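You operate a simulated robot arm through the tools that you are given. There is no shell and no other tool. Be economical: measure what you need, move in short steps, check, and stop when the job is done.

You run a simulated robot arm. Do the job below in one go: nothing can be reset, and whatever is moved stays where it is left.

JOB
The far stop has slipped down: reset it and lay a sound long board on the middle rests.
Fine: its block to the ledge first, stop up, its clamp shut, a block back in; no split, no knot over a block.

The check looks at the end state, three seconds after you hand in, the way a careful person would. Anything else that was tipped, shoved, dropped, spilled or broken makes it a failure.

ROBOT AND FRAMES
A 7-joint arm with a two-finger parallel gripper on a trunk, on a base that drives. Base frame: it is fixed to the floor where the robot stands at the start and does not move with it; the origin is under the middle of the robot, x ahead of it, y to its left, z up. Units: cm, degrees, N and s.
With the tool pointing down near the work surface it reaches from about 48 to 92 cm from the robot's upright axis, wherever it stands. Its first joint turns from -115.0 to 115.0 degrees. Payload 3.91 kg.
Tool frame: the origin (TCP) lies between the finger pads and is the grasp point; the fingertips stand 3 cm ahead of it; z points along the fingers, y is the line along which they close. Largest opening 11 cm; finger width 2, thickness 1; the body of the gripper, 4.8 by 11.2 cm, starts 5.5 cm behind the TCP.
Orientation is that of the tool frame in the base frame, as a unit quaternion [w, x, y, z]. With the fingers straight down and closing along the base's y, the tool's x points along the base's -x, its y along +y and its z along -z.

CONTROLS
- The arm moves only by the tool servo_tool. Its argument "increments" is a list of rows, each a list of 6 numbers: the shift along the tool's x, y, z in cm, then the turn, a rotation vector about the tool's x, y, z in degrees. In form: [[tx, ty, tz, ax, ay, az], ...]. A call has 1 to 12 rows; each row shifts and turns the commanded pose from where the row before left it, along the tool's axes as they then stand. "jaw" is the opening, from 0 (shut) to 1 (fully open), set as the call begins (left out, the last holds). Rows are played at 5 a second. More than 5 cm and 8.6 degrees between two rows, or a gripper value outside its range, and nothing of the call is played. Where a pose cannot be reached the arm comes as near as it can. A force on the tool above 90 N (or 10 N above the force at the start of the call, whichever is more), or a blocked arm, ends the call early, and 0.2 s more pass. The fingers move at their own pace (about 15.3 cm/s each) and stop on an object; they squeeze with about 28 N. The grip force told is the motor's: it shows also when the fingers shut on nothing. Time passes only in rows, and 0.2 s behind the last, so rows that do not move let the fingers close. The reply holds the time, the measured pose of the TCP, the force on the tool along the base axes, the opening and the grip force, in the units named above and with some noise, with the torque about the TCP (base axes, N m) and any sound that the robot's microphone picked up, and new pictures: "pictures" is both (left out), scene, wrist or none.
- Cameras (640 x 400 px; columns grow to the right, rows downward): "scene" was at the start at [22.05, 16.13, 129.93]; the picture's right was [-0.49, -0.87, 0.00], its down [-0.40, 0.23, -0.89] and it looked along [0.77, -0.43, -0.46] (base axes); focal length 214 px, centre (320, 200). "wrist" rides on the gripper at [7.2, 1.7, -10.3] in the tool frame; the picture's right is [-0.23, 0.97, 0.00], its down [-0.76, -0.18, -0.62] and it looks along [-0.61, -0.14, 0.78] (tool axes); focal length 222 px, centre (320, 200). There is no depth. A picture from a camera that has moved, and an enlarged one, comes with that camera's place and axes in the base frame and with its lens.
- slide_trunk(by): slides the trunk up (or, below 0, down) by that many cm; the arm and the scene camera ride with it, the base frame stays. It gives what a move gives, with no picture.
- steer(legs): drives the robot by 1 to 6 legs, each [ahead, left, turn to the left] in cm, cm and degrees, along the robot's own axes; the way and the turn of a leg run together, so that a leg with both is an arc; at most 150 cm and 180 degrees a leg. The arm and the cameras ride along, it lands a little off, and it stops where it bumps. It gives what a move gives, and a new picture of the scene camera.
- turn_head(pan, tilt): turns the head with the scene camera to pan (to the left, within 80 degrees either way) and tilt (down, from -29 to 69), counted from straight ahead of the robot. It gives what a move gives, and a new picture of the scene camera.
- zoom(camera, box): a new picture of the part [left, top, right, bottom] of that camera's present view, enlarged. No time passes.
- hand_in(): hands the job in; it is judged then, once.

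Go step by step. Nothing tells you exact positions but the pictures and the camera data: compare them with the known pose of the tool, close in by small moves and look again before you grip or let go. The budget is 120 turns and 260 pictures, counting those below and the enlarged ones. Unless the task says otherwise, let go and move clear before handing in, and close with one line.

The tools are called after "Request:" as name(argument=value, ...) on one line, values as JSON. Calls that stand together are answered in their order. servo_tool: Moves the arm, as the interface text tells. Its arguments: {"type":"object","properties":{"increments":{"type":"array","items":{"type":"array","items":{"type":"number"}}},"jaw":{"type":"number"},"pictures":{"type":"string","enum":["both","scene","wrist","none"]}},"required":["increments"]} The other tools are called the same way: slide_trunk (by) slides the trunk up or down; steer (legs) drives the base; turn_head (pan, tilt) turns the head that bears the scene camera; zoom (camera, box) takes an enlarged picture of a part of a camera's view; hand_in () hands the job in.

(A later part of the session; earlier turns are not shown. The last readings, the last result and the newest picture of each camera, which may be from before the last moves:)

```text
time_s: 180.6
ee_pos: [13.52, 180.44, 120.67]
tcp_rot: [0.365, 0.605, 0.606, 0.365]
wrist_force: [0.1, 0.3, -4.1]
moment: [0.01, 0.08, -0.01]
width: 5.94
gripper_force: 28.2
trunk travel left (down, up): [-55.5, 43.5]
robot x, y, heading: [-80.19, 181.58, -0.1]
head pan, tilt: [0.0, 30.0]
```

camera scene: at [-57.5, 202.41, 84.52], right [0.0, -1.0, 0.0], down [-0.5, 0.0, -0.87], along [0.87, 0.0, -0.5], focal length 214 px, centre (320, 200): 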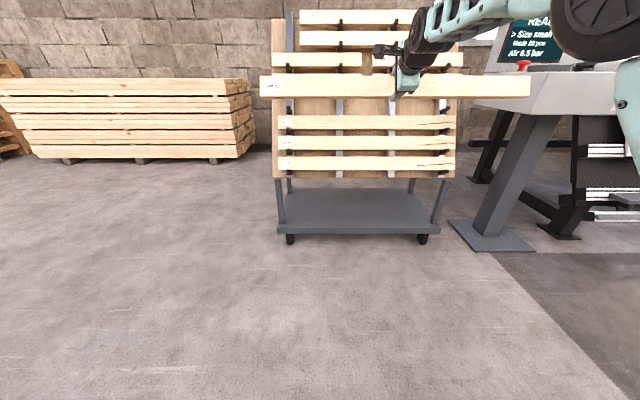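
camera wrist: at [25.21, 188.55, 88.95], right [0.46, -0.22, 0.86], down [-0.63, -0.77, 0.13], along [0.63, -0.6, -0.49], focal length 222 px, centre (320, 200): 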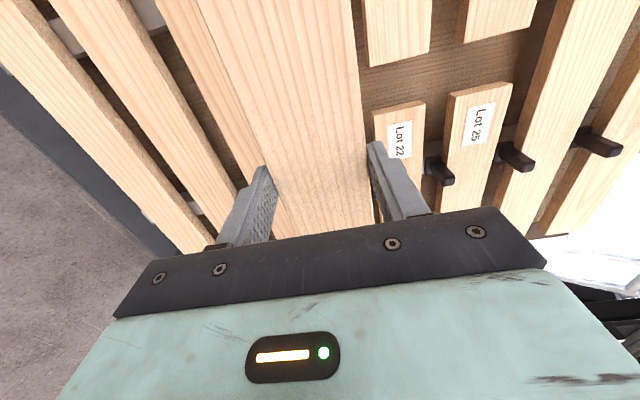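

The face is clean, with no knot and no split. I'll drive right to stand in front of the two posts.

Request:
steer(legs=[[0, -110, 0], [0, -109, 0]])

Request:
turn_head(pan=0, tilt=22)

```text
time_s: 191.5
ee_pos: [15.82, -38.69, 120.68]
tcp_rot: [0.363, 0.601, 0.61, 0.368]
wrist_force: [0.3, -0.7, -4.7]
moment: [0.01, 0.1, 0.02]
width: 5.94
gripper_force: 28.3
trunk travel left (down, up): [-55.5, 43.5]
robot x, y, heading: [-78.16, -38.7, 1.1]
head pan, tilt: [0.0, 30.0]
camera scene: at [-55.49, -17.68, 122.52], right [0.02, -1.0, 0.0], down [-0.5, -0.01, -0.87], along [0.87, 0.01, -0.5], focal length 214 px, centre (320, 200)
```

scene: 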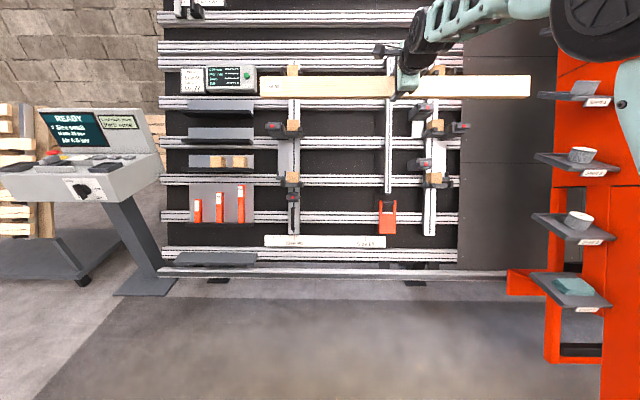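

```text
time_s: 192.2
ee_pos: [15.92, -38.63, 120.67]
tcp_rot: [0.362, 0.601, 0.61, 0.368]
wrist_force: [-0.6, -0.7, -4.2]
moment: [0.0, 0.08, -0.04]
width: 5.98
gripper_force: 27.9
trunk travel left (down, up): [-55.5, 43.5]
robot x, y, heading: [-78.55, -38.38, 0.9]
head pan, tilt: [0.0, 22.0]
camera scene: at [-55.25, -17.67, 123.8], right [0.02, -1.0, 0.0], down [-0.38, -0.01, -0.93], along [0.93, 0.02, -0.38], focal length 214 px, centre (320, 200)
```

scene: 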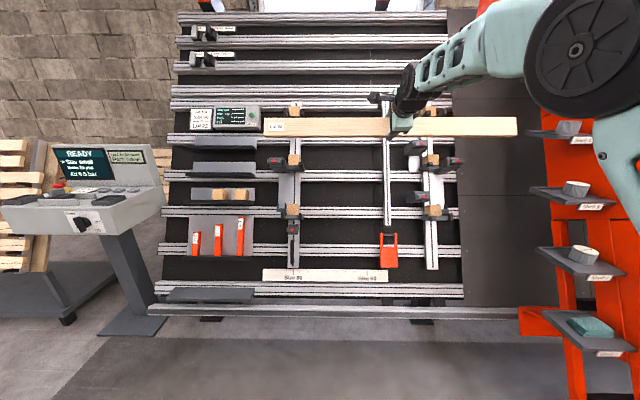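

I'll correct the heading by 1°, lower the trunk 13 cm and advance to about 9 cm outside the rests.

Request:
steer(legs=[[0, 1.7, -1.0]])

Request:
slide_trunk(by=-13)

Request:
steer(legs=[[26, 0, 0]])

Request:
zoom(camera="scene", box=[220, 90, 380, 190])

Request:
zoom(camera="scene", box=[400, 90, 560, 190])

```text
time_s: 193.0
ee_pos: [15.76, -38.7, 120.62]
tcp_rot: [0.366, 0.606, 0.605, 0.365]
wrist_force: [0.3, 0.2, -5.2]
moment: [-0.01, 0.09, 0.03]
width: 5.94
gripper_force: 28.0
trunk travel left (down, up): [-55.5, 43.5]
robot x, y, heading: [-78.34, -36.93, -0.2]
head pan, tilt: [0.0, 22.0]
camera scene: at [-54.9, -16.37, 123.8], right [0.0, -1.0, 0.0], down [-0.37, 0.0, -0.93], along [0.93, 0.0, -0.37], focal length 214 px, centre (320, 200)
```

scene: 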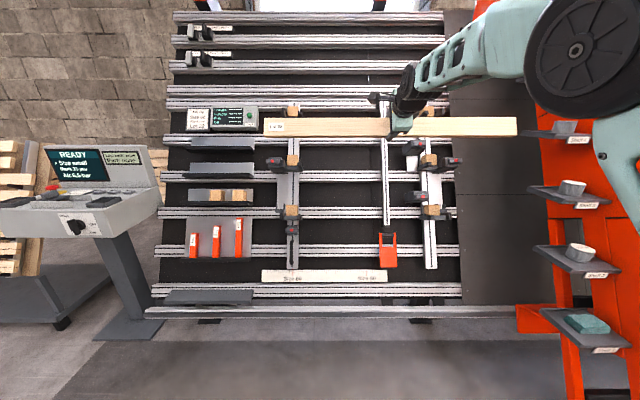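

```text
time_s: 194.6
ee_pos: [15.64, -38.57, 107.57]
tcp_rot: [0.366, 0.606, 0.605, 0.365]
wrist_force: [0.1, -0.1, -3.3]
moment: [-0.01, 0.06, 0.0]
width: 5.98
gripper_force: 28.1
trunk travel left (down, up): [-42.5, 56.5]
robot x, y, heading: [-78.23, -37.22, 0.1]
head pan, tilt: [0.0, 22.0]
```

```text
time_s: 196.4
ee_pos: [41.81, -38.48, 107.68]
tcp_rot: [0.365, 0.606, 0.605, 0.365]
wrist_force: [-0.8, 0.3, -4.9]
moment: [-0.01, 0.1, 0.02]
width: 5.96
gripper_force: 27.9
trunk travel left (down, up): [-42.5, 56.5]
robot x, y, heading: [-52.34, -36.87, -0.0]
head pan, tilt: [0.0, 22.0]
camera scene: at [-28.98, -16.33, 110.8], right [0.0, -1.0, 0.0], down [-0.37, 0.0, -0.93], along [0.93, 0.0, -0.37], focal length 214 px, centre (320, 200)
```

scene: 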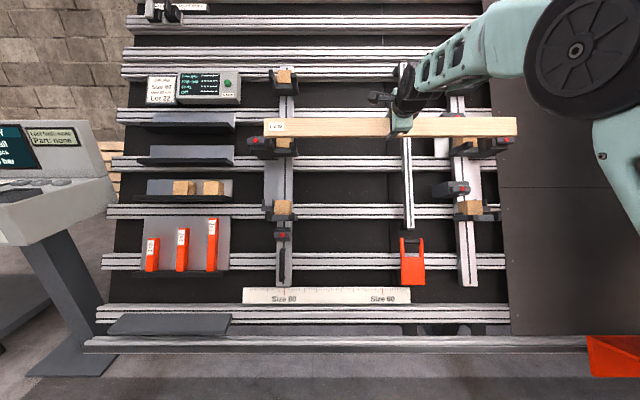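

```text
4.00 times, centred on (300, 140) of scene
camera zoom: at [-28.98, -16.33, 110.8], right [0.0, -1.0, 0.0], down [-0.37, 0.0, -0.93], along [0.93, 0.0, -0.37], focal length 858 px, centre (400, 440)
```

zoom: 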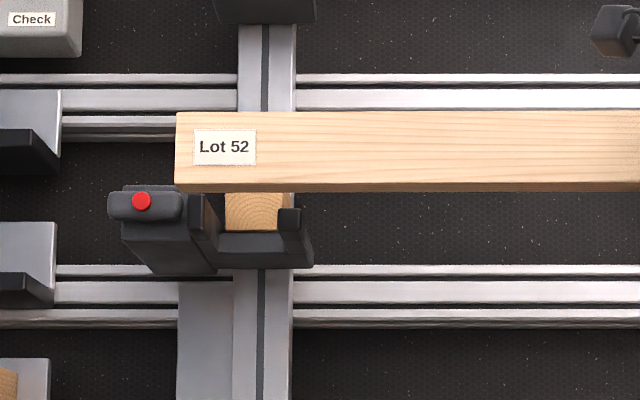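

```text
4.00 times, centred on (480, 140) of scene
camera zoom: at [-28.98, -16.33, 110.8], right [0.0, -1.0, 0.0], down [-0.37, 0.0, -0.93], along [0.93, 0.0, -0.37], focal length 858 px, centre (-320, 440)
```

zoom: 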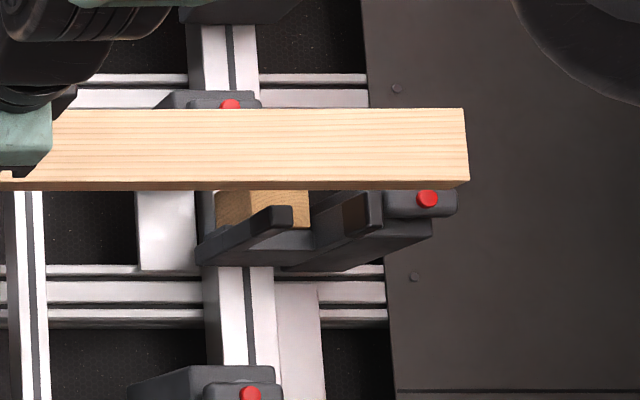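

The board is level. I need to raise it 2.5 cm up-slope, shift 0.5 cm right and yaw about 0.8° to be parallel. Then I'll move in to just outside the arms.

Request:
servo_tool(increments=[[-0.5, 1.25, 0, 0, 0.8, 0], [0, 1.25, 0, 0, 0, 0], [0, 0, 2.5, 0, 0, 0], [0, 0, 2.5, 0, 0, 0], [0, 0, 0, 0, 0, 0]], pictures="scene")

Request:
zoom(camera="scene", box=[230, 100, 330, 170])

Request:
zoom(camera="scene", box=[430, 100, 530, 170])

```text
time_s: 197.6
ee_pos: [47.44, -38.81, 107.69]
tcp_rot: [0.361, 0.604, 0.608, 0.369]
wrist_force: [-0.2, 0.2, -4.1]
moment: [-0.03, 0.11, 0.01]
width: 5.99
gripper_force: 28.4
trunk travel left (down, up): [-42.5, 56.5]
robot x, y, heading: [-52.32, -36.97, 0.1]
head pan, tilt: [0.0, 22.0]
camera scene: at [-28.98, -16.33, 110.8], right [0.0, -1.0, 0.0], down [-0.37, 0.0, -0.93], along [0.93, 0.0, -0.37], focal length 214 px, centre (320, 200)
```

scene: 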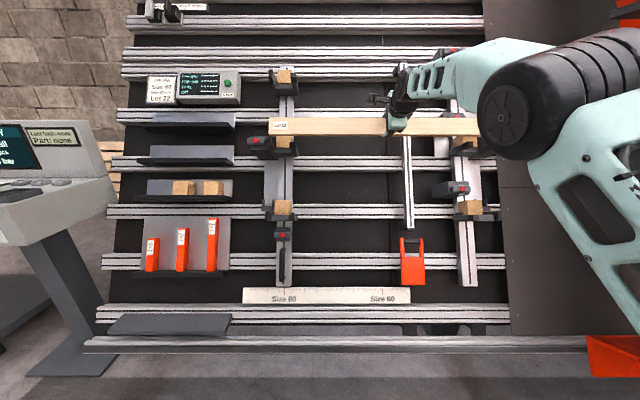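

```text
5.71 times, centred on (280, 135) of scene
camera zoom: at [-28.98, -16.33, 110.8], right [0.0, -1.0, 0.0], down [-0.37, 0.0, -0.93], along [0.93, 0.0, -0.37], focal length 1226 px, centre (549, 571)
```

zoom: 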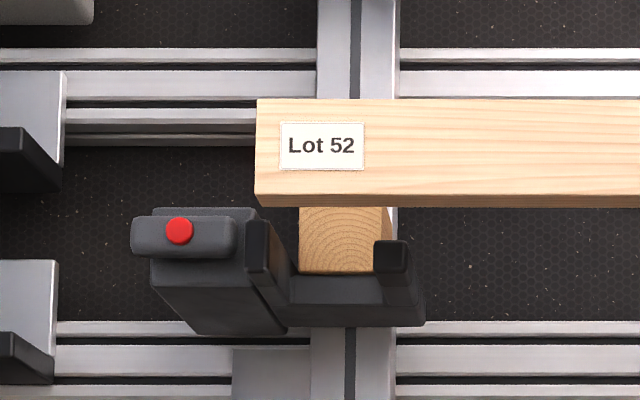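

```text
5.71 times, centred on (480, 135) of scene
camera zoom: at [-28.98, -16.33, 110.8], right [0.0, -1.0, 0.0], down [-0.37, 0.0, -0.93], along [0.93, 0.0, -0.37], focal length 1226 px, centre (-594, 571)
```

zoom: 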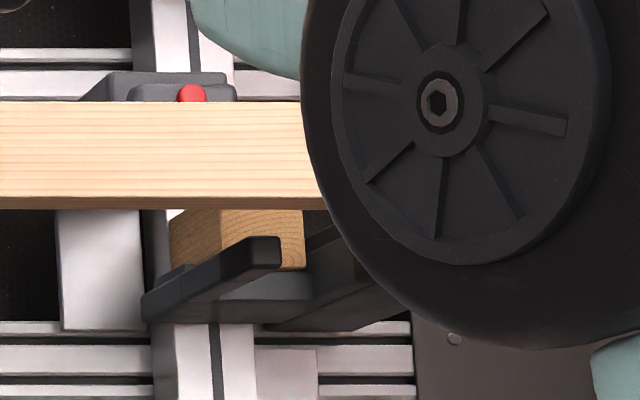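

Position is good (d ≈ 7.8 cm outside, bottom about 2 mm above the arms), but the arm would run out of reach. I'll retract 10 cm, drive forward 12 cm, then come back down to the same height.

Request:
servo_tool(increments=[[0, 0, -2.5, 0, 0, 0], [0, 0, -2.5, 0, 0, 0], [0, 0, -2.5, 0, 0, 0], [0, 0, -2.5, 0, 0, 0], [0, 0, 0, 0, 0, 0]], pictures="none")

Request:
steer(legs=[[12, 0, 0]])

```text
time_s: 198.8
ee_pos: [38.34, -39.11, 112.09]
tcp_rot: [0.361, 0.603, 0.608, 0.369]
wrist_force: [1.4, -0.5, -4.2]
moment: [-0.01, 0.07, 0.02]
width: 5.96
gripper_force: 28.1
trunk travel left (down, up): [-42.5, 56.5]
robot x, y, heading: [-52.13, -36.86, -0.0]
head pan, tilt: [0.0, 22.0]
```

```text
time_s: 200.1
ee_pos: [50.65, -38.92, 112.15]
tcp_rot: [0.361, 0.602, 0.609, 0.369]
wrist_force: [0.2, 0.6, -3.6]
moment: [-0.03, 0.1, 0.03]
width: 5.94
gripper_force: 27.9
trunk travel left (down, up): [-42.5, 56.5]
robot x, y, heading: [-40.56, -37.11, 0.1]
head pan, tilt: [0.0, 22.0]
camera scene: at [-16.88, -16.3, 110.8], right [0.0, -1.0, 0.0], down [-0.37, 0.0, -0.93], along [0.93, 0.0, -0.37], focal length 214 px, centre (320, 200)
```

scene: 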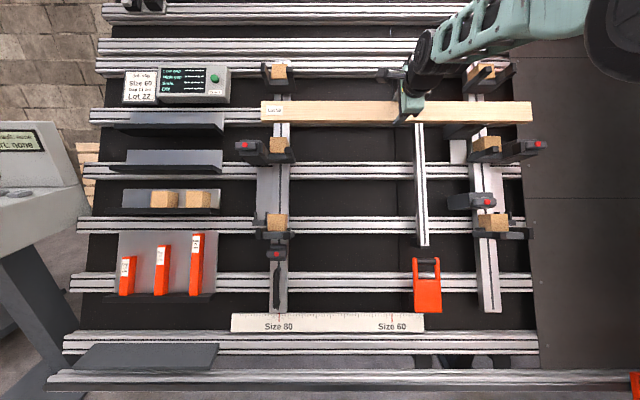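

Now I'll lower 5.2 cm to the entry height and look at both ends.

Request:
servo_tool(increments=[[0, -1.8, 0, 0, 0, 0], [0, -1.8, 0, 0, 0, 0], [0, -1.6, 0, 0, 0, 0], [0, 0, 0, 0, 0, 0]], pictures="scene")

Request:
zoom(camera="scene", box=[220, 90, 320, 170])

Request:
zoom(camera="scene", box=[450, 90, 550, 170])

```text
time_s: 201.1
ee_pos: [48.16, -39.11, 107.65]
tcp_rot: [0.361, 0.602, 0.609, 0.369]
wrist_force: [-0.5, 0.1, -4.2]
moment: [0.01, 0.09, 0.02]
width: 5.98
gripper_force: 27.9
trunk travel left (down, up): [-42.5, 56.5]
robot x, y, heading: [-40.26, -36.76, 0.1]
head pan, tilt: [0.0, 22.0]
camera scene: at [-16.88, -16.3, 110.8], right [0.0, -1.0, 0.0], down [-0.37, 0.0, -0.93], along [0.93, 0.0, -0.37], focal length 214 px, centre (320, 200)
```

scene: 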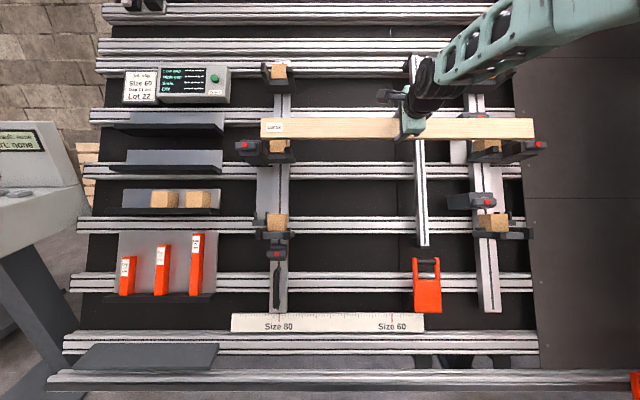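

```text
5.00 times, centred on (270, 130) of scene
camera zoom: at [-16.88, -16.3, 110.8], right [0.0, -1.0, 0.0], down [-0.37, 0.0, -0.93], along [0.93, 0.0, -0.37], focal length 1072 px, centre (570, 550)
```

zoom: 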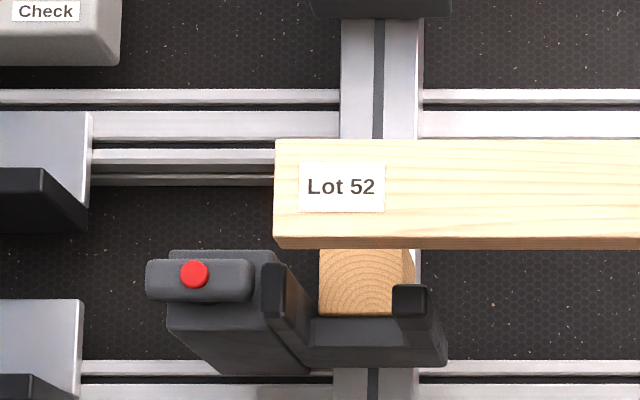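

```text
5.00 times, centred on (500, 130) of scene
camera zoom: at [-16.88, -16.3, 110.8], right [0.0, -1.0, 0.0], down [-0.37, 0.0, -0.93], along [0.93, 0.0, -0.37], focal length 1072 px, centre (-580, 550)
```

zoom: 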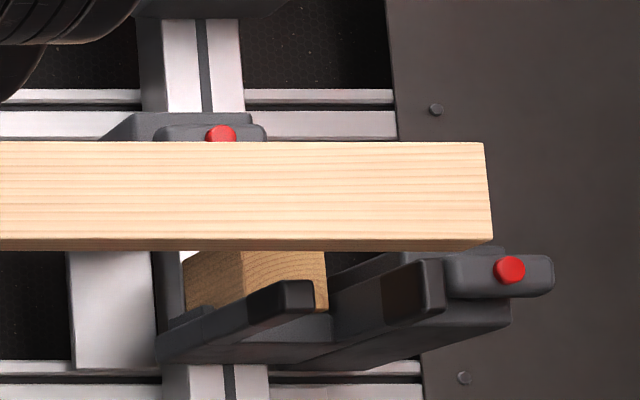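

The ends are centred within a few millimetres and the board is parallel. I'll shift 0.15 cm right, lower 0.15, and slide in slowly, watching the force.

Request:
servo_tool(increments=[[-0.15, -0.15, 0, 0, 0, 0], [0, 0, 1, 0, 0, 0], [0, 0, 1, 0, 0, 0], [0, 0, 1, 0, 0, 0], [0, 0, 1, 0, 0, 0], [0, 0, 1, 0, 0, 0], [0, 0, 0, 0, 0, 0]], pictures="scene")

Request:
zoom(camera="scene", box=[220, 90, 320, 170])

Request:
zoom(camera="scene", box=[450, 90, 550, 170])

```text
time_s: 202.7
ee_pos: [52.58, -39.07, 105.16]
tcp_rot: [0.361, 0.603, 0.608, 0.37]
wrist_force: [0.5, -0.4, -4.6]
moment: [0.0, 0.1, 0.01]
width: 5.98
gripper_force: 28.0
trunk travel left (down, up): [-42.5, 56.5]
robot x, y, heading: [-39.85, -37.08, -0.1]
head pan, tilt: [0.0, 22.0]
camera scene: at [-16.88, -16.3, 110.8], right [0.0, -1.0, 0.0], down [-0.37, 0.0, -0.93], along [0.93, 0.0, -0.37], focal length 214 px, centre (320, 200)
```

scene: 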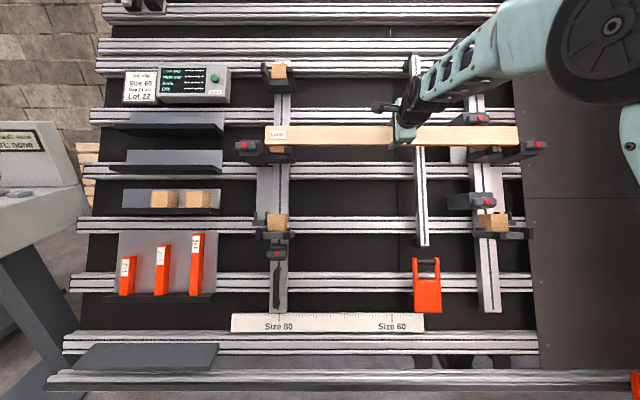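

```text
5.00 times, centred on (270, 130) of scene
camera zoom: at [-16.88, -16.3, 110.8], right [0.0, -1.0, 0.0], down [-0.37, 0.0, -0.93], along [0.93, 0.0, -0.37], focal length 1072 px, centre (570, 550)
```

zoom: 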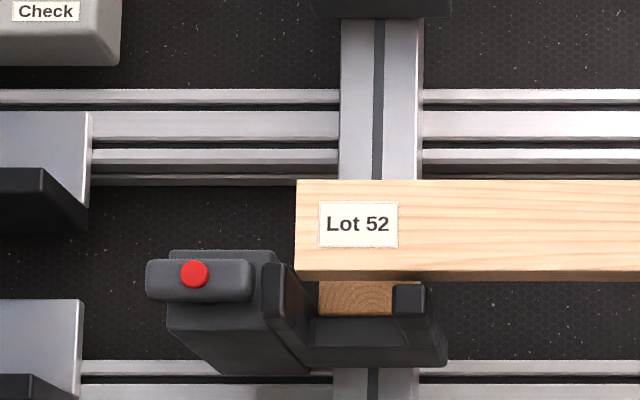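

```text
5.00 times, centred on (500, 130) of scene
camera zoom: at [-16.88, -16.3, 110.8], right [0.0, -1.0, 0.0], down [-0.37, 0.0, -0.93], along [0.93, 0.0, -0.37], focal length 1072 px, centre (-580, 550)
```

zoom: 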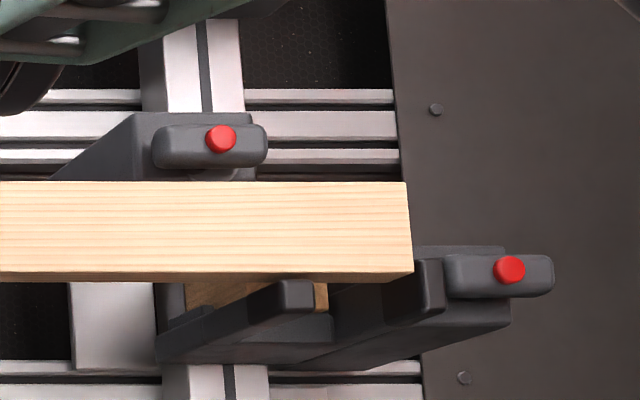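

No contact yet, and it looks well placed between the end arms and below the upper clamp. I'll continue in 3 cm.

Request:
servo_tool(increments=[[0, 0, 0.75, 0, 0, 0], [0, 0, 0.75, 0, 0, 0], [0, 0, 0.75, 0, 0, 0], [0, 0, 0.75, 0, 0, 0], [0, 0, 0, 0, 0, 0]], pictures="none")

Request:
zoom(camera="scene", box=[220, 90, 320, 170])

Request:
zoom(camera="scene", box=[450, 90, 550, 170])

```text
time_s: 203.9
ee_pos: [55.09, -39.07, 103.71]
tcp_rot: [0.361, 0.602, 0.608, 0.37]
wrist_force: [-0.2, -0.2, -4.1]
moment: [-0.03, 0.07, 0.0]
width: 5.96
gripper_force: 28.3
trunk travel left (down, up): [-42.5, 56.5]
robot x, y, heading: [-40.31, -37.27, 0.3]
head pan, tilt: [0.0, 22.0]
```

```text
5.00 times, centred on (270, 130) of scene
camera zoom: at [-16.88, -16.3, 110.8], right [0.0, -1.0, 0.0], down [-0.37, 0.0, -0.93], along [0.93, 0.0, -0.37], focal length 1072 px, centre (570, 550)
```

zoom: 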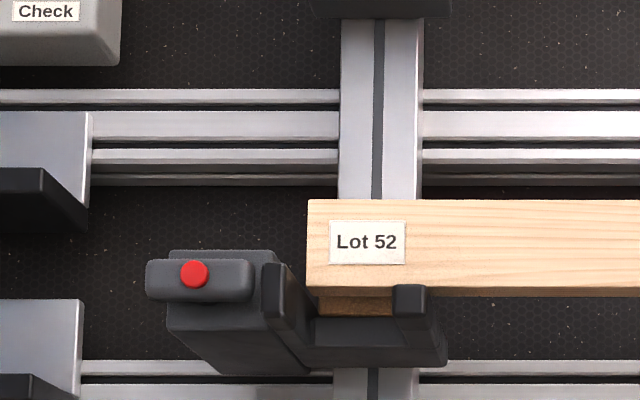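

```text
5.00 times, centred on (500, 130) of scene
camera zoom: at [-16.88, -16.3, 110.8], right [0.0, -1.0, 0.0], down [-0.37, 0.0, -0.93], along [0.93, 0.0, -0.37], focal length 1072 px, centre (-580, 550)
```

zoom: 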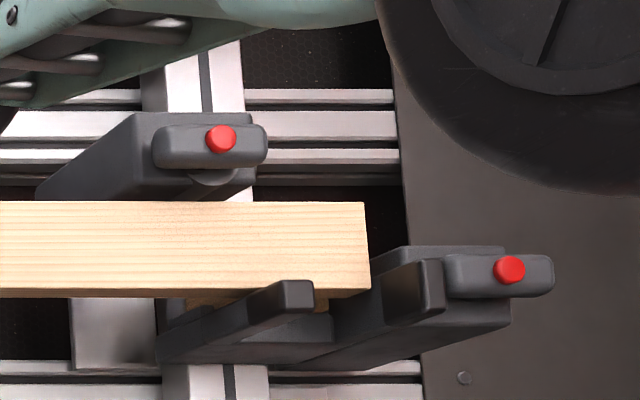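

The board is between the arms with clearance all around. I'll continue in until it touches the blocks.

Request:
servo_tool(increments=[[0, 0, 0.6, 0, 0, 0], [0, 0, 0.6, 0, 0, 0], [0, 0, 0.4, 0, 0, 0], [0, 0, 0.4, 0, 0, 0], [0, 0, 0, 0, 0, 0]], pictures="none")

Request:
zoom(camera="scene", box=[220, 90, 320, 170])

Request:
zoom(camera="scene", box=[450, 90, 550, 170])

```text
time_s: 205.1
ee_pos: [56.79, -39.02, 103.13]
tcp_rot: [0.361, 0.602, 0.608, 0.371]
wrist_force: [-23.8, -1.0, 4.3]
moment: [0.13, 0.48, -0.04]
width: 5.99
gripper_force: 27.9
trunk travel left (down, up): [-42.5, 56.5]
robot x, y, heading: [-40.21, -37.04, 0.2]
head pan, tilt: [0.0, 22.0]
```

```text
5.00 times, centred on (270, 130) of scene
camera zoom: at [-17.03, -16.31, 110.84], right [0.0, -1.0, 0.0], down [-0.37, 0.0, -0.93], along [0.93, 0.0, -0.37], focal length 1072 px, centre (570, 550)
```

zoom: 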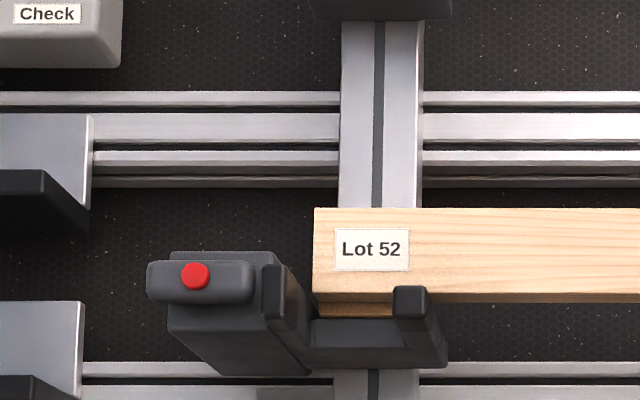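

```text
5.00 times, centred on (500, 130) of scene
camera zoom: at [-17.03, -16.31, 110.84], right [0.0, -1.0, 0.0], down [-0.37, 0.0, -0.93], along [0.93, 0.0, -0.37], focal length 1072 px, centre (-580, 550)
```

zoom: 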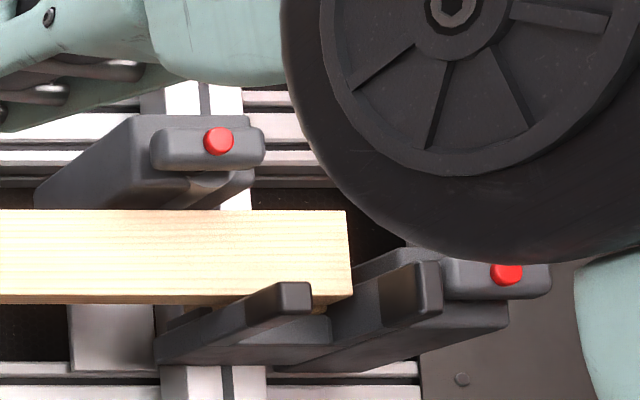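

The board touches the blocks. I'll ease off slightly and lower it onto the rests.

Request:
servo_tool(increments=[[0, 0, -0.3, 0, 0, 0], [0, -0.25, 0, 0, 0, 0], [0, -0.2, 0, 0, 0, 0], [0, 0, 0, 0, 0, 0]], pictures="none")

```text
time_s: 206.1
ee_pos: [56.43, -38.99, 102.64]
tcp_rot: [0.361, 0.603, 0.608, 0.369]
wrist_force: [0.4, 1.0, -2.5]
moment: [-0.72, -0.04, 0.08]
width: 5.95
gripper_force: 28.0
trunk travel left (down, up): [-42.5, 56.5]
robot x, y, heading: [-40.13, -36.88, 0.0]
head pan, tilt: [0.0, 22.0]
```

The right end has touched its rest. I'll lower a little more for the left.

Request:
servo_tool(increments=[[0, -0.15, 0, 0, 0, 0], [0, -0.15, 0, 0, 0, 0], [0, 0, 0, 0, 0, 0]], pictures="none")

Request:
zoom(camera="scene", box=[220, 90, 320, 170])

Request:
zoom(camera="scene", box=[450, 90, 550, 170])

```text
time_s: 206.9
ee_pos: [56.39, -39.03, 102.54]
tcp_rot: [0.362, 0.602, 0.608, 0.37]
wrist_force: [15.2, 1.7, 10.6]
moment: [-0.4, -0.33, 0.21]
width: 5.96
gripper_force: 27.9
trunk travel left (down, up): [-42.5, 56.5]
robot x, y, heading: [-40.13, -36.88, 0.1]
head pan, tilt: [0.0, 22.0]
```

```text
5.00 times, centred on (270, 130) of scene
camera zoom: at [-16.87, -16.29, 110.82], right [0.0, -1.0, 0.0], down [-0.37, 0.0, -0.93], along [0.93, 0.0, -0.37], focal length 1072 px, centre (570, 550)
```

zoom: 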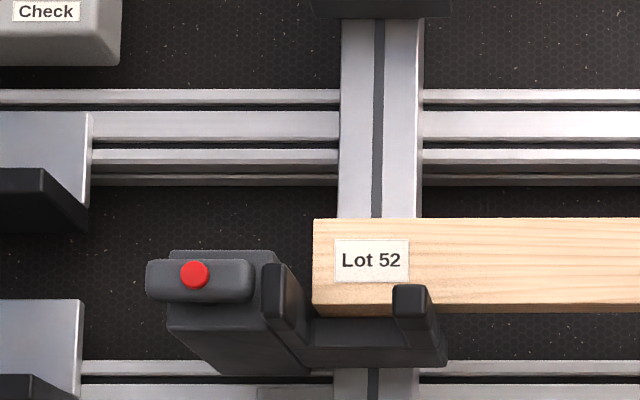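

```text
5.00 times, centred on (500, 130) of scene
camera zoom: at [-16.87, -16.29, 110.82], right [0.0, -1.0, 0.0], down [-0.37, 0.0, -0.93], along [0.93, 0.0, -0.37], focal length 1072 px, centre (-580, 550)
```

zoom: 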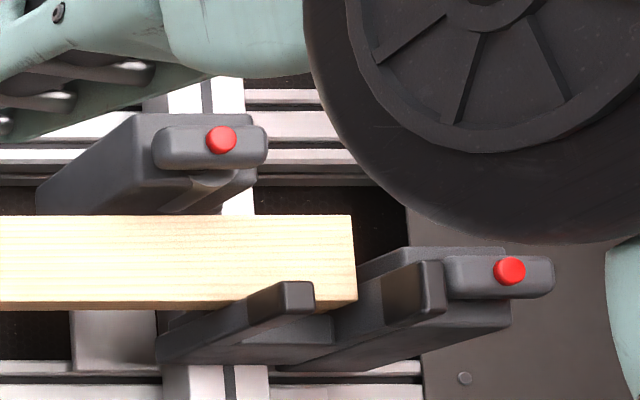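

Both ends are seated. I'll nudge it in against the blocks, then release and withdraw straight out.

Request:
servo_tool(increments=[[0, 0.1, 0.3, 0, 0, 0], [0, 0, 0, 0, 0, 0]], pictures="none")

Request:
servo_tool(increments=[[0, 0, 0, 0, 0, 0], [0, 0, 0, 0, 0, 0], [0, 0, -1, 0, 0, 0], [0, 0, -2, 0, 0, 0], [0, 0, -3, 0, 0, 0], [0, 0, -4, 0, 0, 0], [0, 0, -4, 0, 0, 0], [0, 0, 0, 0, 0, 0]], jaw=0.68)

Request:
zoom(camera="scene", box=[220, 90, 320, 170])

Request:
zoom(camera="scene", box=[450, 90, 550, 170])

```text
time_s: 207.5
ee_pos: [56.47, -39.08, 102.54]
tcp_rot: [0.362, 0.602, 0.608, 0.371]
wrist_force: [-12.4, -0.8, 13.2]
moment: [-0.16, 0.16, 0.25]
width: 5.96
gripper_force: 27.9
trunk travel left (down, up): [-42.5, 56.5]
robot x, y, heading: [-40.02, -37.2, 0.1]
head pan, tilt: [0.0, 22.0]
```

```text
time_s: 209.3
ee_pos: [44.13, -39.27, 108.87]
tcp_rot: [0.361, 0.602, 0.609, 0.369]
wrist_force: [0.6, -0.4, 0.2]
moment: [0.04, -0.02, -0.01]
width: 7.47
gripper_force: 0.2
trunk travel left (down, up): [-42.5, 56.5]
robot x, y, heading: [-40.63, -36.76, 0.2]
head pan, tilt: [0.0, 22.0]
camera scene: at [-16.89, -16.3, 110.81], right [0.0, -1.0, 0.0], down [-0.37, 0.0, -0.93], along [0.93, 0.0, -0.37], focal length 214 px, centre (320, 200)
camera wrist: at [35.69, -32.16, 115.14], right [0.46, -0.23, 0.86], down [-0.62, -0.77, 0.13], along [0.63, -0.6, -0.49], focal length 222 px, centre (320, 200)
```

scene: 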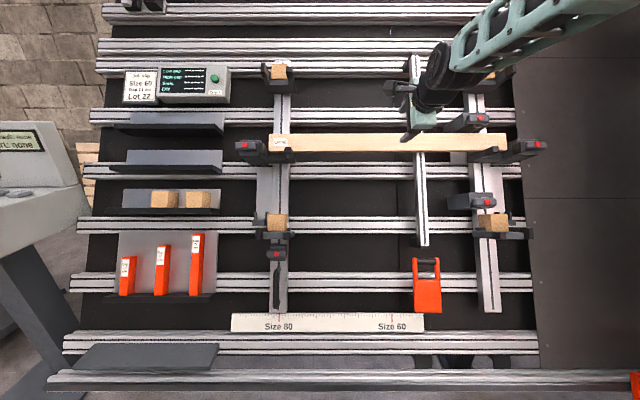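
wrist: 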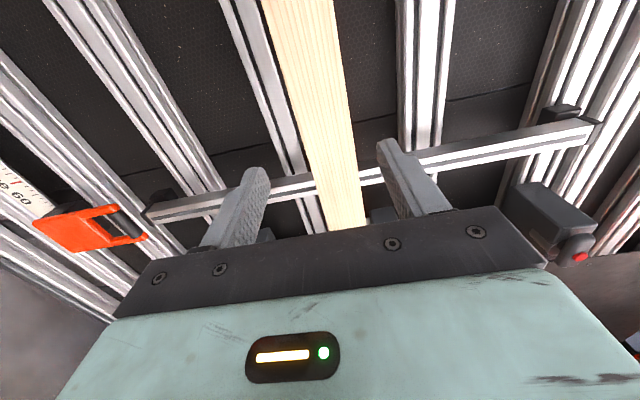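

```text
5.00 times, centred on (270, 130) of scene
camera zoom: at [-16.89, -16.3, 110.81], right [0.0, -1.0, 0.0], down [-0.37, 0.0, -0.93], along [0.93, 0.0, -0.37], focal length 1072 px, centre (570, 550)
```

zoom: 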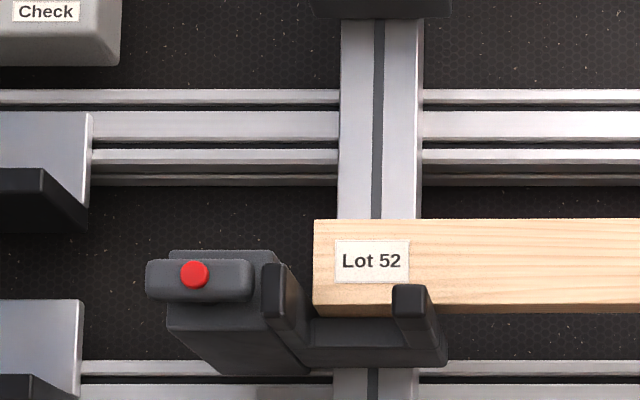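

```text
5.00 times, centred on (500, 130) of scene
camera zoom: at [-16.89, -16.3, 110.81], right [0.0, -1.0, 0.0], down [-0.37, 0.0, -0.93], along [0.93, 0.0, -0.37], focal length 1072 px, centre (-580, 550)
```

zoom: 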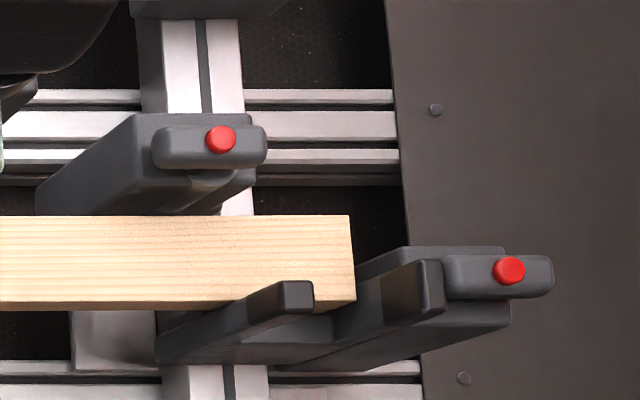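

The board rests on both middle rests against the blocks. I'll now use the Check panel to verify the gaps with the board in place.

Request:
steer(legs=[[-12, 0, 0], [0, 62.0, 0]])

Request:
slide_trunk(by=16)

Request:
servo_tool(increments=[[0, 1.5, 0, 0, 0, 0], [0, 1.5, 0, 0, 0, 0], [0, 0, 0, 0, 0, 0]], jaw=0, pictures="none")

Request:
steer(legs=[[22, 0, 0]])

```text
time_s: 213.6
ee_pos: [31.98, 22.6, 108.86]
tcp_rot: [0.361, 0.602, 0.61, 0.369]
wrist_force: [-0.4, 1.1, 0.0]
moment: [-0.01, 0.0, 0.05]
width: 7.45
gripper_force: 0.1
trunk travel left (down, up): [-42.5, 56.5]
robot x, y, heading: [-52.05, 25.01, 0.5]
head pan, tilt: [0.0, 22.0]
camera scene: at [-29.09, 45.44, 110.81], right [0.0, -1.0, 0.0], down [-0.37, 0.0, -0.93], along [0.93, 0.0, -0.37], focal length 214 px, centre (320, 200)
```

scene: 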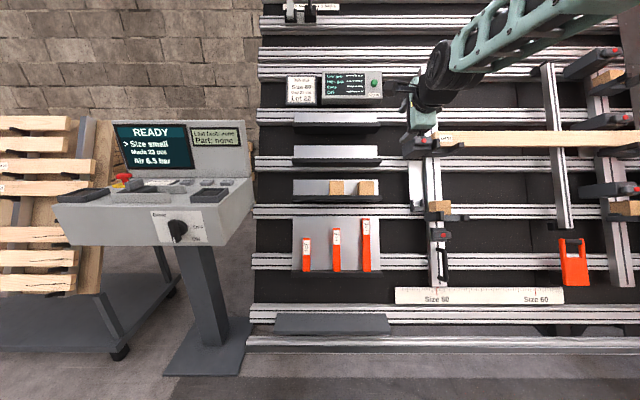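

```text
time_s: 215.4
ee_pos: [31.99, 22.69, 124.93]
tcp_rot: [0.361, 0.601, 0.609, 0.37]
wrist_force: [-0.7, 0.0, 0.0]
moment: [-0.03, -0.02, 0.0]
width: 7.47
gripper_force: 0.0
trunk travel left (down, up): [-58.5, 40.5]
robot x, y, heading: [-52.55, 24.76, -0.1]
head pan, tilt: [0.0, 22.0]
```

```text
time_s: 216.2
ee_pos: [33.34, 22.65, 127.47]
tcp_rot: [0.362, 0.601, 0.609, 0.37]
wrist_force: [0.1, 0.1, 0.0]
moment: [0.02, 0.02, 0.0]
width: 0.02
gripper_force: 28.0
trunk travel left (down, up): [-58.5, 40.5]
robot x, y, heading: [-52.54, 24.88, 0.2]
head pan, tilt: [0.0, 22.0]
```

```text
time_s: 217.9
ee_pos: [55.42, 22.75, 127.51]
tcp_rot: [0.36, 0.601, 0.61, 0.37]
wrist_force: [-0.8, 0.0, 0.3]
moment: [0.01, 0.02, -0.01]
width: 0.0
gripper_force: 27.8
trunk travel left (down, up): [-58.5, 40.5]
robot x, y, heading: [-30.12, 25.04, 0.2]
head pan, tilt: [0.0, 22.0]
camera scene: at [-7.18, 45.54, 126.81], right [0.0, -1.0, 0.0], down [-0.37, 0.0, -0.93], along [0.93, 0.0, -0.37], focal length 214 px, centre (320, 200)
```

scene: 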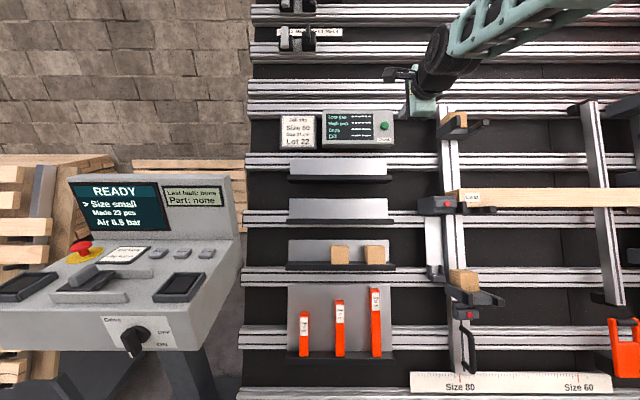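

I'll align with the button and press.

Request:
servo_tool(increments=[[0.1, 2.2, 0, 0, 0, 0], [0, 2.2, 0, 0, 0, 0], [0, 0, 4, 0, 0, 0], [0, 0, 4, 0, 0, 0], [0, 0, 4, 0, 0, 0], [0, 0, 1.5, 0, 0, 0], [0, 0, 1, 0, 0, 0], [0, 0, 0.6, 0, 0, 0], [0, 0, 0.6, 0, 0, 0], [0, 0, 0.6, 0, 0, 0], [0, 0, 0, 0, 0, 0]], pictures="wrist")

Request:
zoom(camera="scene", box=[300, 90, 420, 160])

```text
time_s: 220.3
ee_pos: [71.46, 23.12, 124.18]
tcp_rot: [0.362, 0.6, 0.609, 0.372]
wrist_force: [-42.6, -1.4, 8.3]
moment: [-0.08, 0.43, -0.18]
width: 0.04
gripper_force: 28.3
trunk travel left (down, up): [-58.5, 40.5]
robot x, y, heading: [-30.33, 25.05, 0.3]
head pan, tilt: [0.0, 22.0]
camera wrist: at [62.92, 30.23, 130.45], right [0.45, -0.23, 0.86], down [-0.62, -0.77, 0.13], along [0.64, -0.59, -0.49], focal length 222 px, centre (320, 200)
```

wrist: 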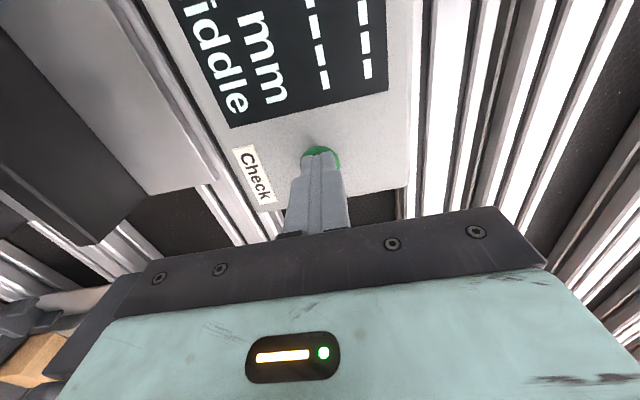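

```text
5.33 times, centred on (360, 125) of scene
camera zoom: at [-7.51, 45.53, 126.88], right [0.0, -1.0, 0.0], down [-0.37, 0.0, -0.93], along [0.93, 0.0, -0.37], focal length 1144 px, centre (107, 600)
```

zoom: 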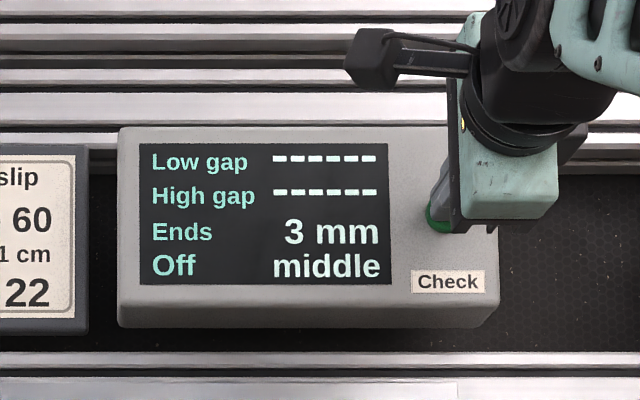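

The panel reads "Ends 3 mm, Off: middle". That matches my pictures, where the board's left end sits about 3 mm low. I'll raise the left stop by 3 mm: back off and return to its lever.

Request:
servo_tool(increments=[[0, 0, -2, 0, 0, 0], [0, 0, -4, 0, 0, 0], [0, 0, -4, 0, 0, 0], [0, 0, -4, 0, 0, 0], [0, 0, 0, 0, 0, 0]], pictures="none")

Request:
steer(legs=[[-18, 0, 0], [0, -15.5, 0]])

Request:
slide_trunk(by=-24)

Request:
servo_tool(increments=[[0, 0, 0, 0, 0, 0]], jaw=0.45)

Request:
zoom(camera="wrist", box=[200, 60, 440, 210])

```text
time_s: 221.5
ee_pos: [59.42, 22.95, 130.29]
tcp_rot: [0.361, 0.601, 0.61, 0.37]
wrist_force: [-1.0, -0.2, -0.4]
moment: [0.02, 0.01, -0.03]
width: 0.01
gripper_force: 28.1
trunk travel left (down, up): [-58.5, 40.5]
robot x, y, heading: [-30.14, 24.94, 0.4]
head pan, tilt: [0.0, 22.0]
```

```text
time_s: 224.0
ee_pos: [41.52, 7.47, 130.32]
tcp_rot: [0.361, 0.601, 0.61, 0.37]
wrist_force: [0.3, -0.5, 0.5]
moment: [0.0, 0.0, 0.01]
width: 0.0
gripper_force: 28.0
trunk travel left (down, up): [-58.5, 40.5]
robot x, y, heading: [-48.88, 8.88, 0.3]
head pan, tilt: [0.0, 22.0]
camera scene: at [-25.1, 29.88, 126.81], right [0.01, -1.0, 0.0], down [-0.37, 0.0, -0.93], along [0.93, 0.01, -0.37], focal length 214 px, centre (320, 200)
```

scene: 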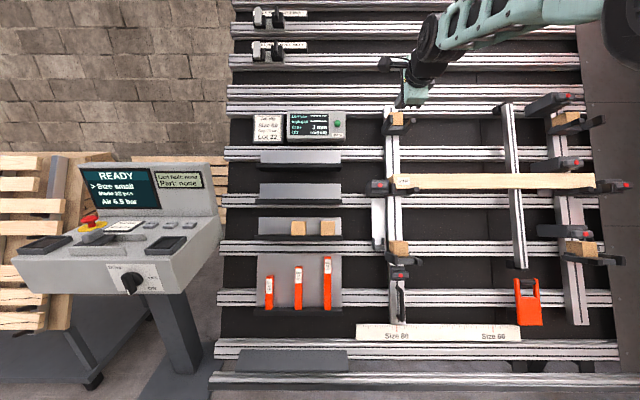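

```text
time_s: 226.5
ee_pos: [41.6, 7.43, 106.36]
tcp_rot: [0.36, 0.601, 0.61, 0.371]
wrist_force: [0.2, -1.6, -0.1]
moment: [-0.01, -0.01, -0.02]
width: 0.0
gripper_force: 28.0
trunk travel left (down, up): [-34.5, 64.5]
robot x, y, heading: [-48.61, 9.08, 0.2]
head pan, tilt: [0.0, 22.0]
```

```text
time_s: 226.9
ee_pos: [41.6, 7.4, 106.42]
tcp_rot: [0.361, 0.601, 0.61, 0.37]
wrist_force: [0.3, -0.3, -0.2]
moment: [0.02, -0.01, -0.01]
width: 4.96
gripper_force: 0.1
trunk travel left (down, up): [-34.5, 64.5]
robot x, y, heading: [-48.33, 8.97, 0.2]
head pan, tilt: [0.0, 22.0]
camera scene: at [-25.1, 29.88, 102.81], right [0.01, -1.0, 0.0], down [-0.37, 0.0, -0.93], along [0.93, 0.01, -0.37], focal length 214 px, centre (320, 200)
camera wrist: at [33.05, 14.54, 112.59], right [0.46, -0.22, 0.86], down [-0.62, -0.77, 0.13], along [0.64, -0.59, -0.49], focal length 222 px, centre (320, 200)
```

scene: 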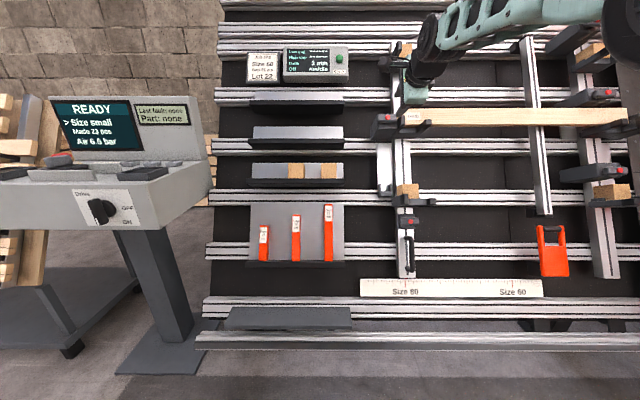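
wrist: 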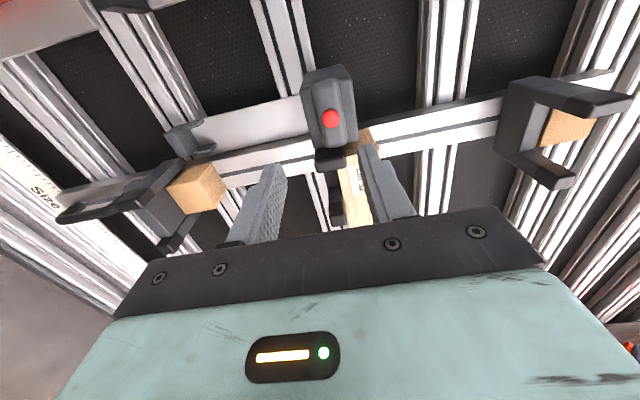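

```text
2.67 times, centred on (320, 135) of wrist
camera zoom: at [33.05, 14.54, 112.59], right [0.46, -0.22, 0.86], down [-0.62, -0.77, 0.13], along [0.64, -0.59, -0.49], focal length 592 px, centre (320, 373)
```

zoom: 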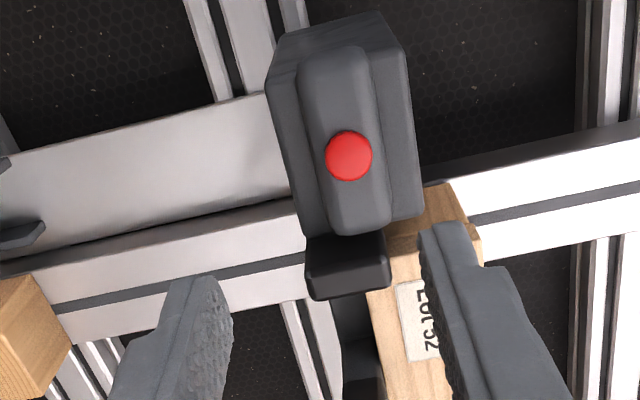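

I'll line up with the lever and close on it.

Request:
servo_tool(increments=[[0.1, 0.75, 2.4, 0, 0, 0], [0, 0, 2.5, 0, 0, 0], [0, 0, 2.5, 0, 0, 0], [0, 0, 2.4, 0, 0, 0], [0, 0, 0, 0, 0, 0]], pictures="wrist")

Request:
servo_tool(increments=[[0, 0, 0, 0, 0, 0], [0, 0, 0, 0, 0, 0], [0, 0, 0, 0, 0, 0]], jaw=0, pictures="wrist")

Request:
zoom(camera="scene", box=[360, 80, 460, 160])

```text
time_s: 228.1
ee_pos: [50.54, 7.67, 102.25]
tcp_rot: [0.36, 0.601, 0.61, 0.37]
wrist_force: [-1.0, -0.6, 0.2]
moment: [0.01, -0.02, -0.03]
width: 4.95
gripper_force: 0.0
trunk travel left (down, up): [-34.5, 64.5]
robot x, y, heading: [-47.97, 9.4, 0.3]
head pan, tilt: [0.0, 22.0]
camera wrist: at [42.14, 14.8, 108.6], right [0.46, -0.22, 0.86], down [-0.62, -0.77, 0.13], along [0.64, -0.59, -0.49], focal length 222 px, centre (320, 200)
```

wrist: 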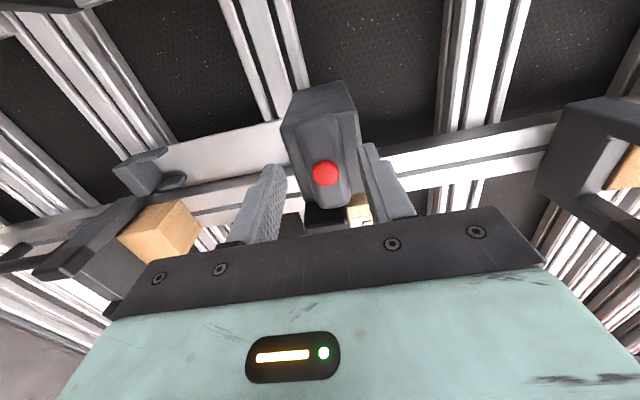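

```text
time_s: 228.9
ee_pos: [50.7, 7.76, 102.51]
tcp_rot: [0.361, 0.6, 0.609, 0.372]
wrist_force: [20.9, 0.8, 17.2]
moment: [0.13, -0.63, 0.17]
width: 2.79
gripper_force: 44.6
trunk travel left (down, up): [-34.5, 64.5]
robot x, y, heading: [-48.34, 9.21, 0.2]
head pan, tilt: [0.0, 22.0]
camera wrist: at [42.11, 14.8, 108.82], right [0.45, -0.22, 0.86], down [-0.62, -0.77, 0.12], along [0.64, -0.59, -0.49], focal length 222 px, centre (320, 200)
```

wrist: 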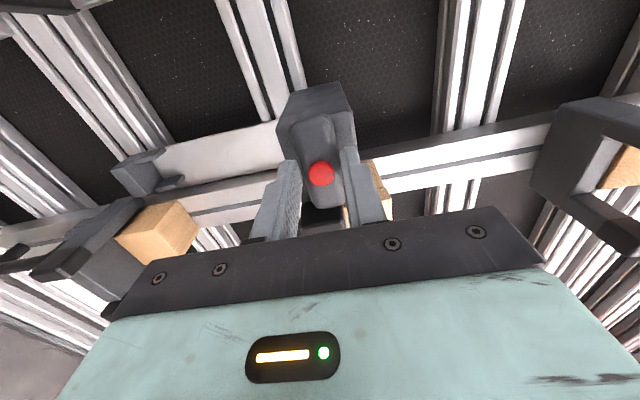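

```text
5.00 times, centred on (410, 120) of scene
camera zoom: at [-25.07, 29.88, 102.83], right [0.01, -1.0, 0.0], down [-0.37, 0.0, -0.93], along [0.93, 0.01, -0.37], focal length 1072 px, centre (-130, 600)
```

zoom: 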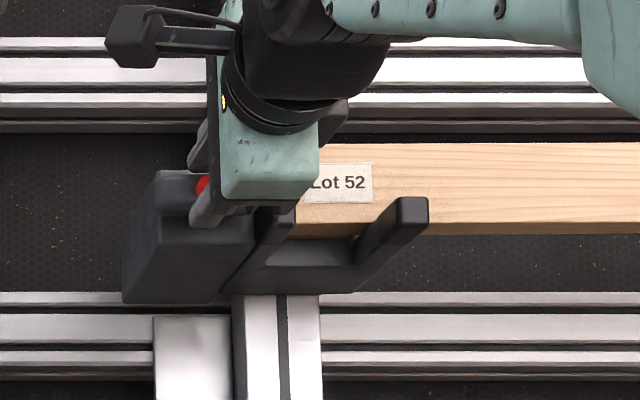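

I'll null the residual push (about 25 N up-slope) before opening the clamp, so nothing jumps.

Request:
servo_tool(increments=[[0, 0.35, 0, 0, 0, 0], [0, 0, 0, 0, 0, 0], [0, 0, 0, 0, 0, 0]], pictures="none")

Request:
servo_tool(increments=[[0, 0, 0, 0, 0, 0]], pictures="none")

```text
time_s: 229.7
ee_pos: [50.51, 7.76, 102.52]
tcp_rot: [0.361, 0.601, 0.61, 0.37]
wrist_force: [-3.9, -1.8, 8.1]
moment: [0.16, 0.24, 0.19]
width: 2.79
gripper_force: 44.8
trunk travel left (down, up): [-34.5, 64.5]
robot x, y, heading: [-48.2, 9.05, 0.2]
head pan, tilt: [0.0, 22.0]
```

```text
time_s: 230.1
ee_pos: [50.67, 7.67, 102.64]
tcp_rot: [0.36, 0.601, 0.61, 0.369]
wrist_force: [-9.3, -2.3, 5.8]
moment: [0.14, 0.08, -0.01]
width: 2.77
gripper_force: 45.0
trunk travel left (down, up): [-34.5, 64.5]
robot x, y, heading: [-48.3, 9.4, 0.4]
head pan, tilt: [0.0, 22.0]
```

The force is nulled. I'll open the clamp by turning back, holding the lever all the while.

Request:
servo_tool(increments=[[0, 0, 0, 0, 0, -7.5], [0, 0, 0, 0, 0, -7.5], [0, 0, 0, 0, 0, -7.5], [0, 0, 0, 0, 0, -7.5], [0, 0, 0, 0, 0, -7.5], [0, 0, 0, 0, 0, -7.5], [0, 0, 0, 0, 0, -7.5], [0, 0, 0, 0, 0, -7.5], [0, 0, 0, 0, 0, -7.5], [0, 0, 0, 0, 0, -7.5], [0, 0, 0, 0, 0, 0]])

```text
time_s: 232.5
ee_pos: [50.76, 7.52, 102.74]
tcp_rot: [0.51, 0.106, 0.85, 0.073]
wrist_force: [-19.8, -16.8, -10.1]
moment: [-0.28, 0.98, -0.48]
width: 2.78
gripper_force: 44.9
trunk travel left (down, up): [-34.5, 64.5]
robot x, y, heading: [-48.5, 9.49, 0.2]
head pan, tilt: [0.0, 22.0]
camera scene: at [-25.13, 29.81, 102.82], right [0.01, -1.0, 0.0], down [-0.37, 0.0, -0.93], along [0.93, 0.01, -0.37], focal length 214 px, centre (320, 200)
camera wrist: at [38.42, 10.85, 101.62], right [0.21, 0.88, 0.42], down [-0.22, -0.38, 0.9], along [0.95, -0.28, 0.12], focal length 222 px, centre (320, 200)
```

scene: 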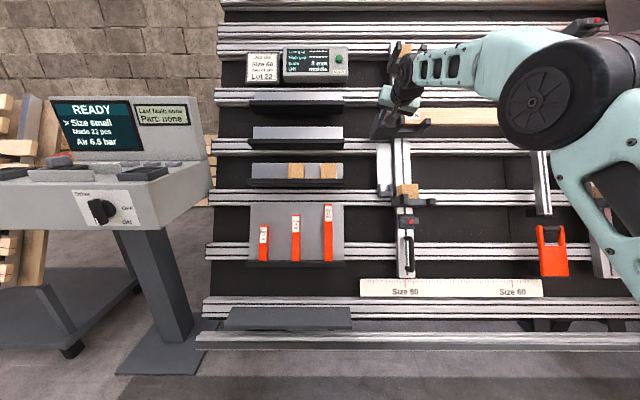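
wrist: 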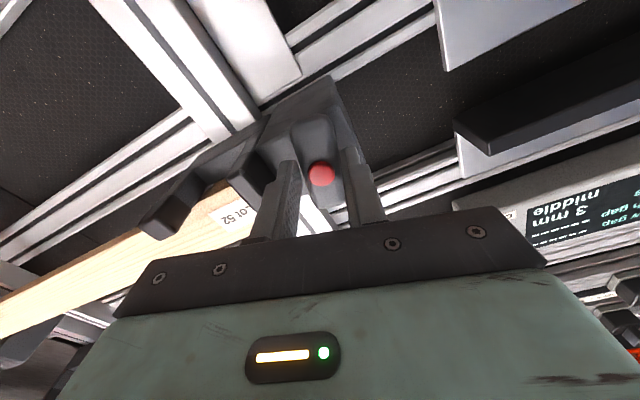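

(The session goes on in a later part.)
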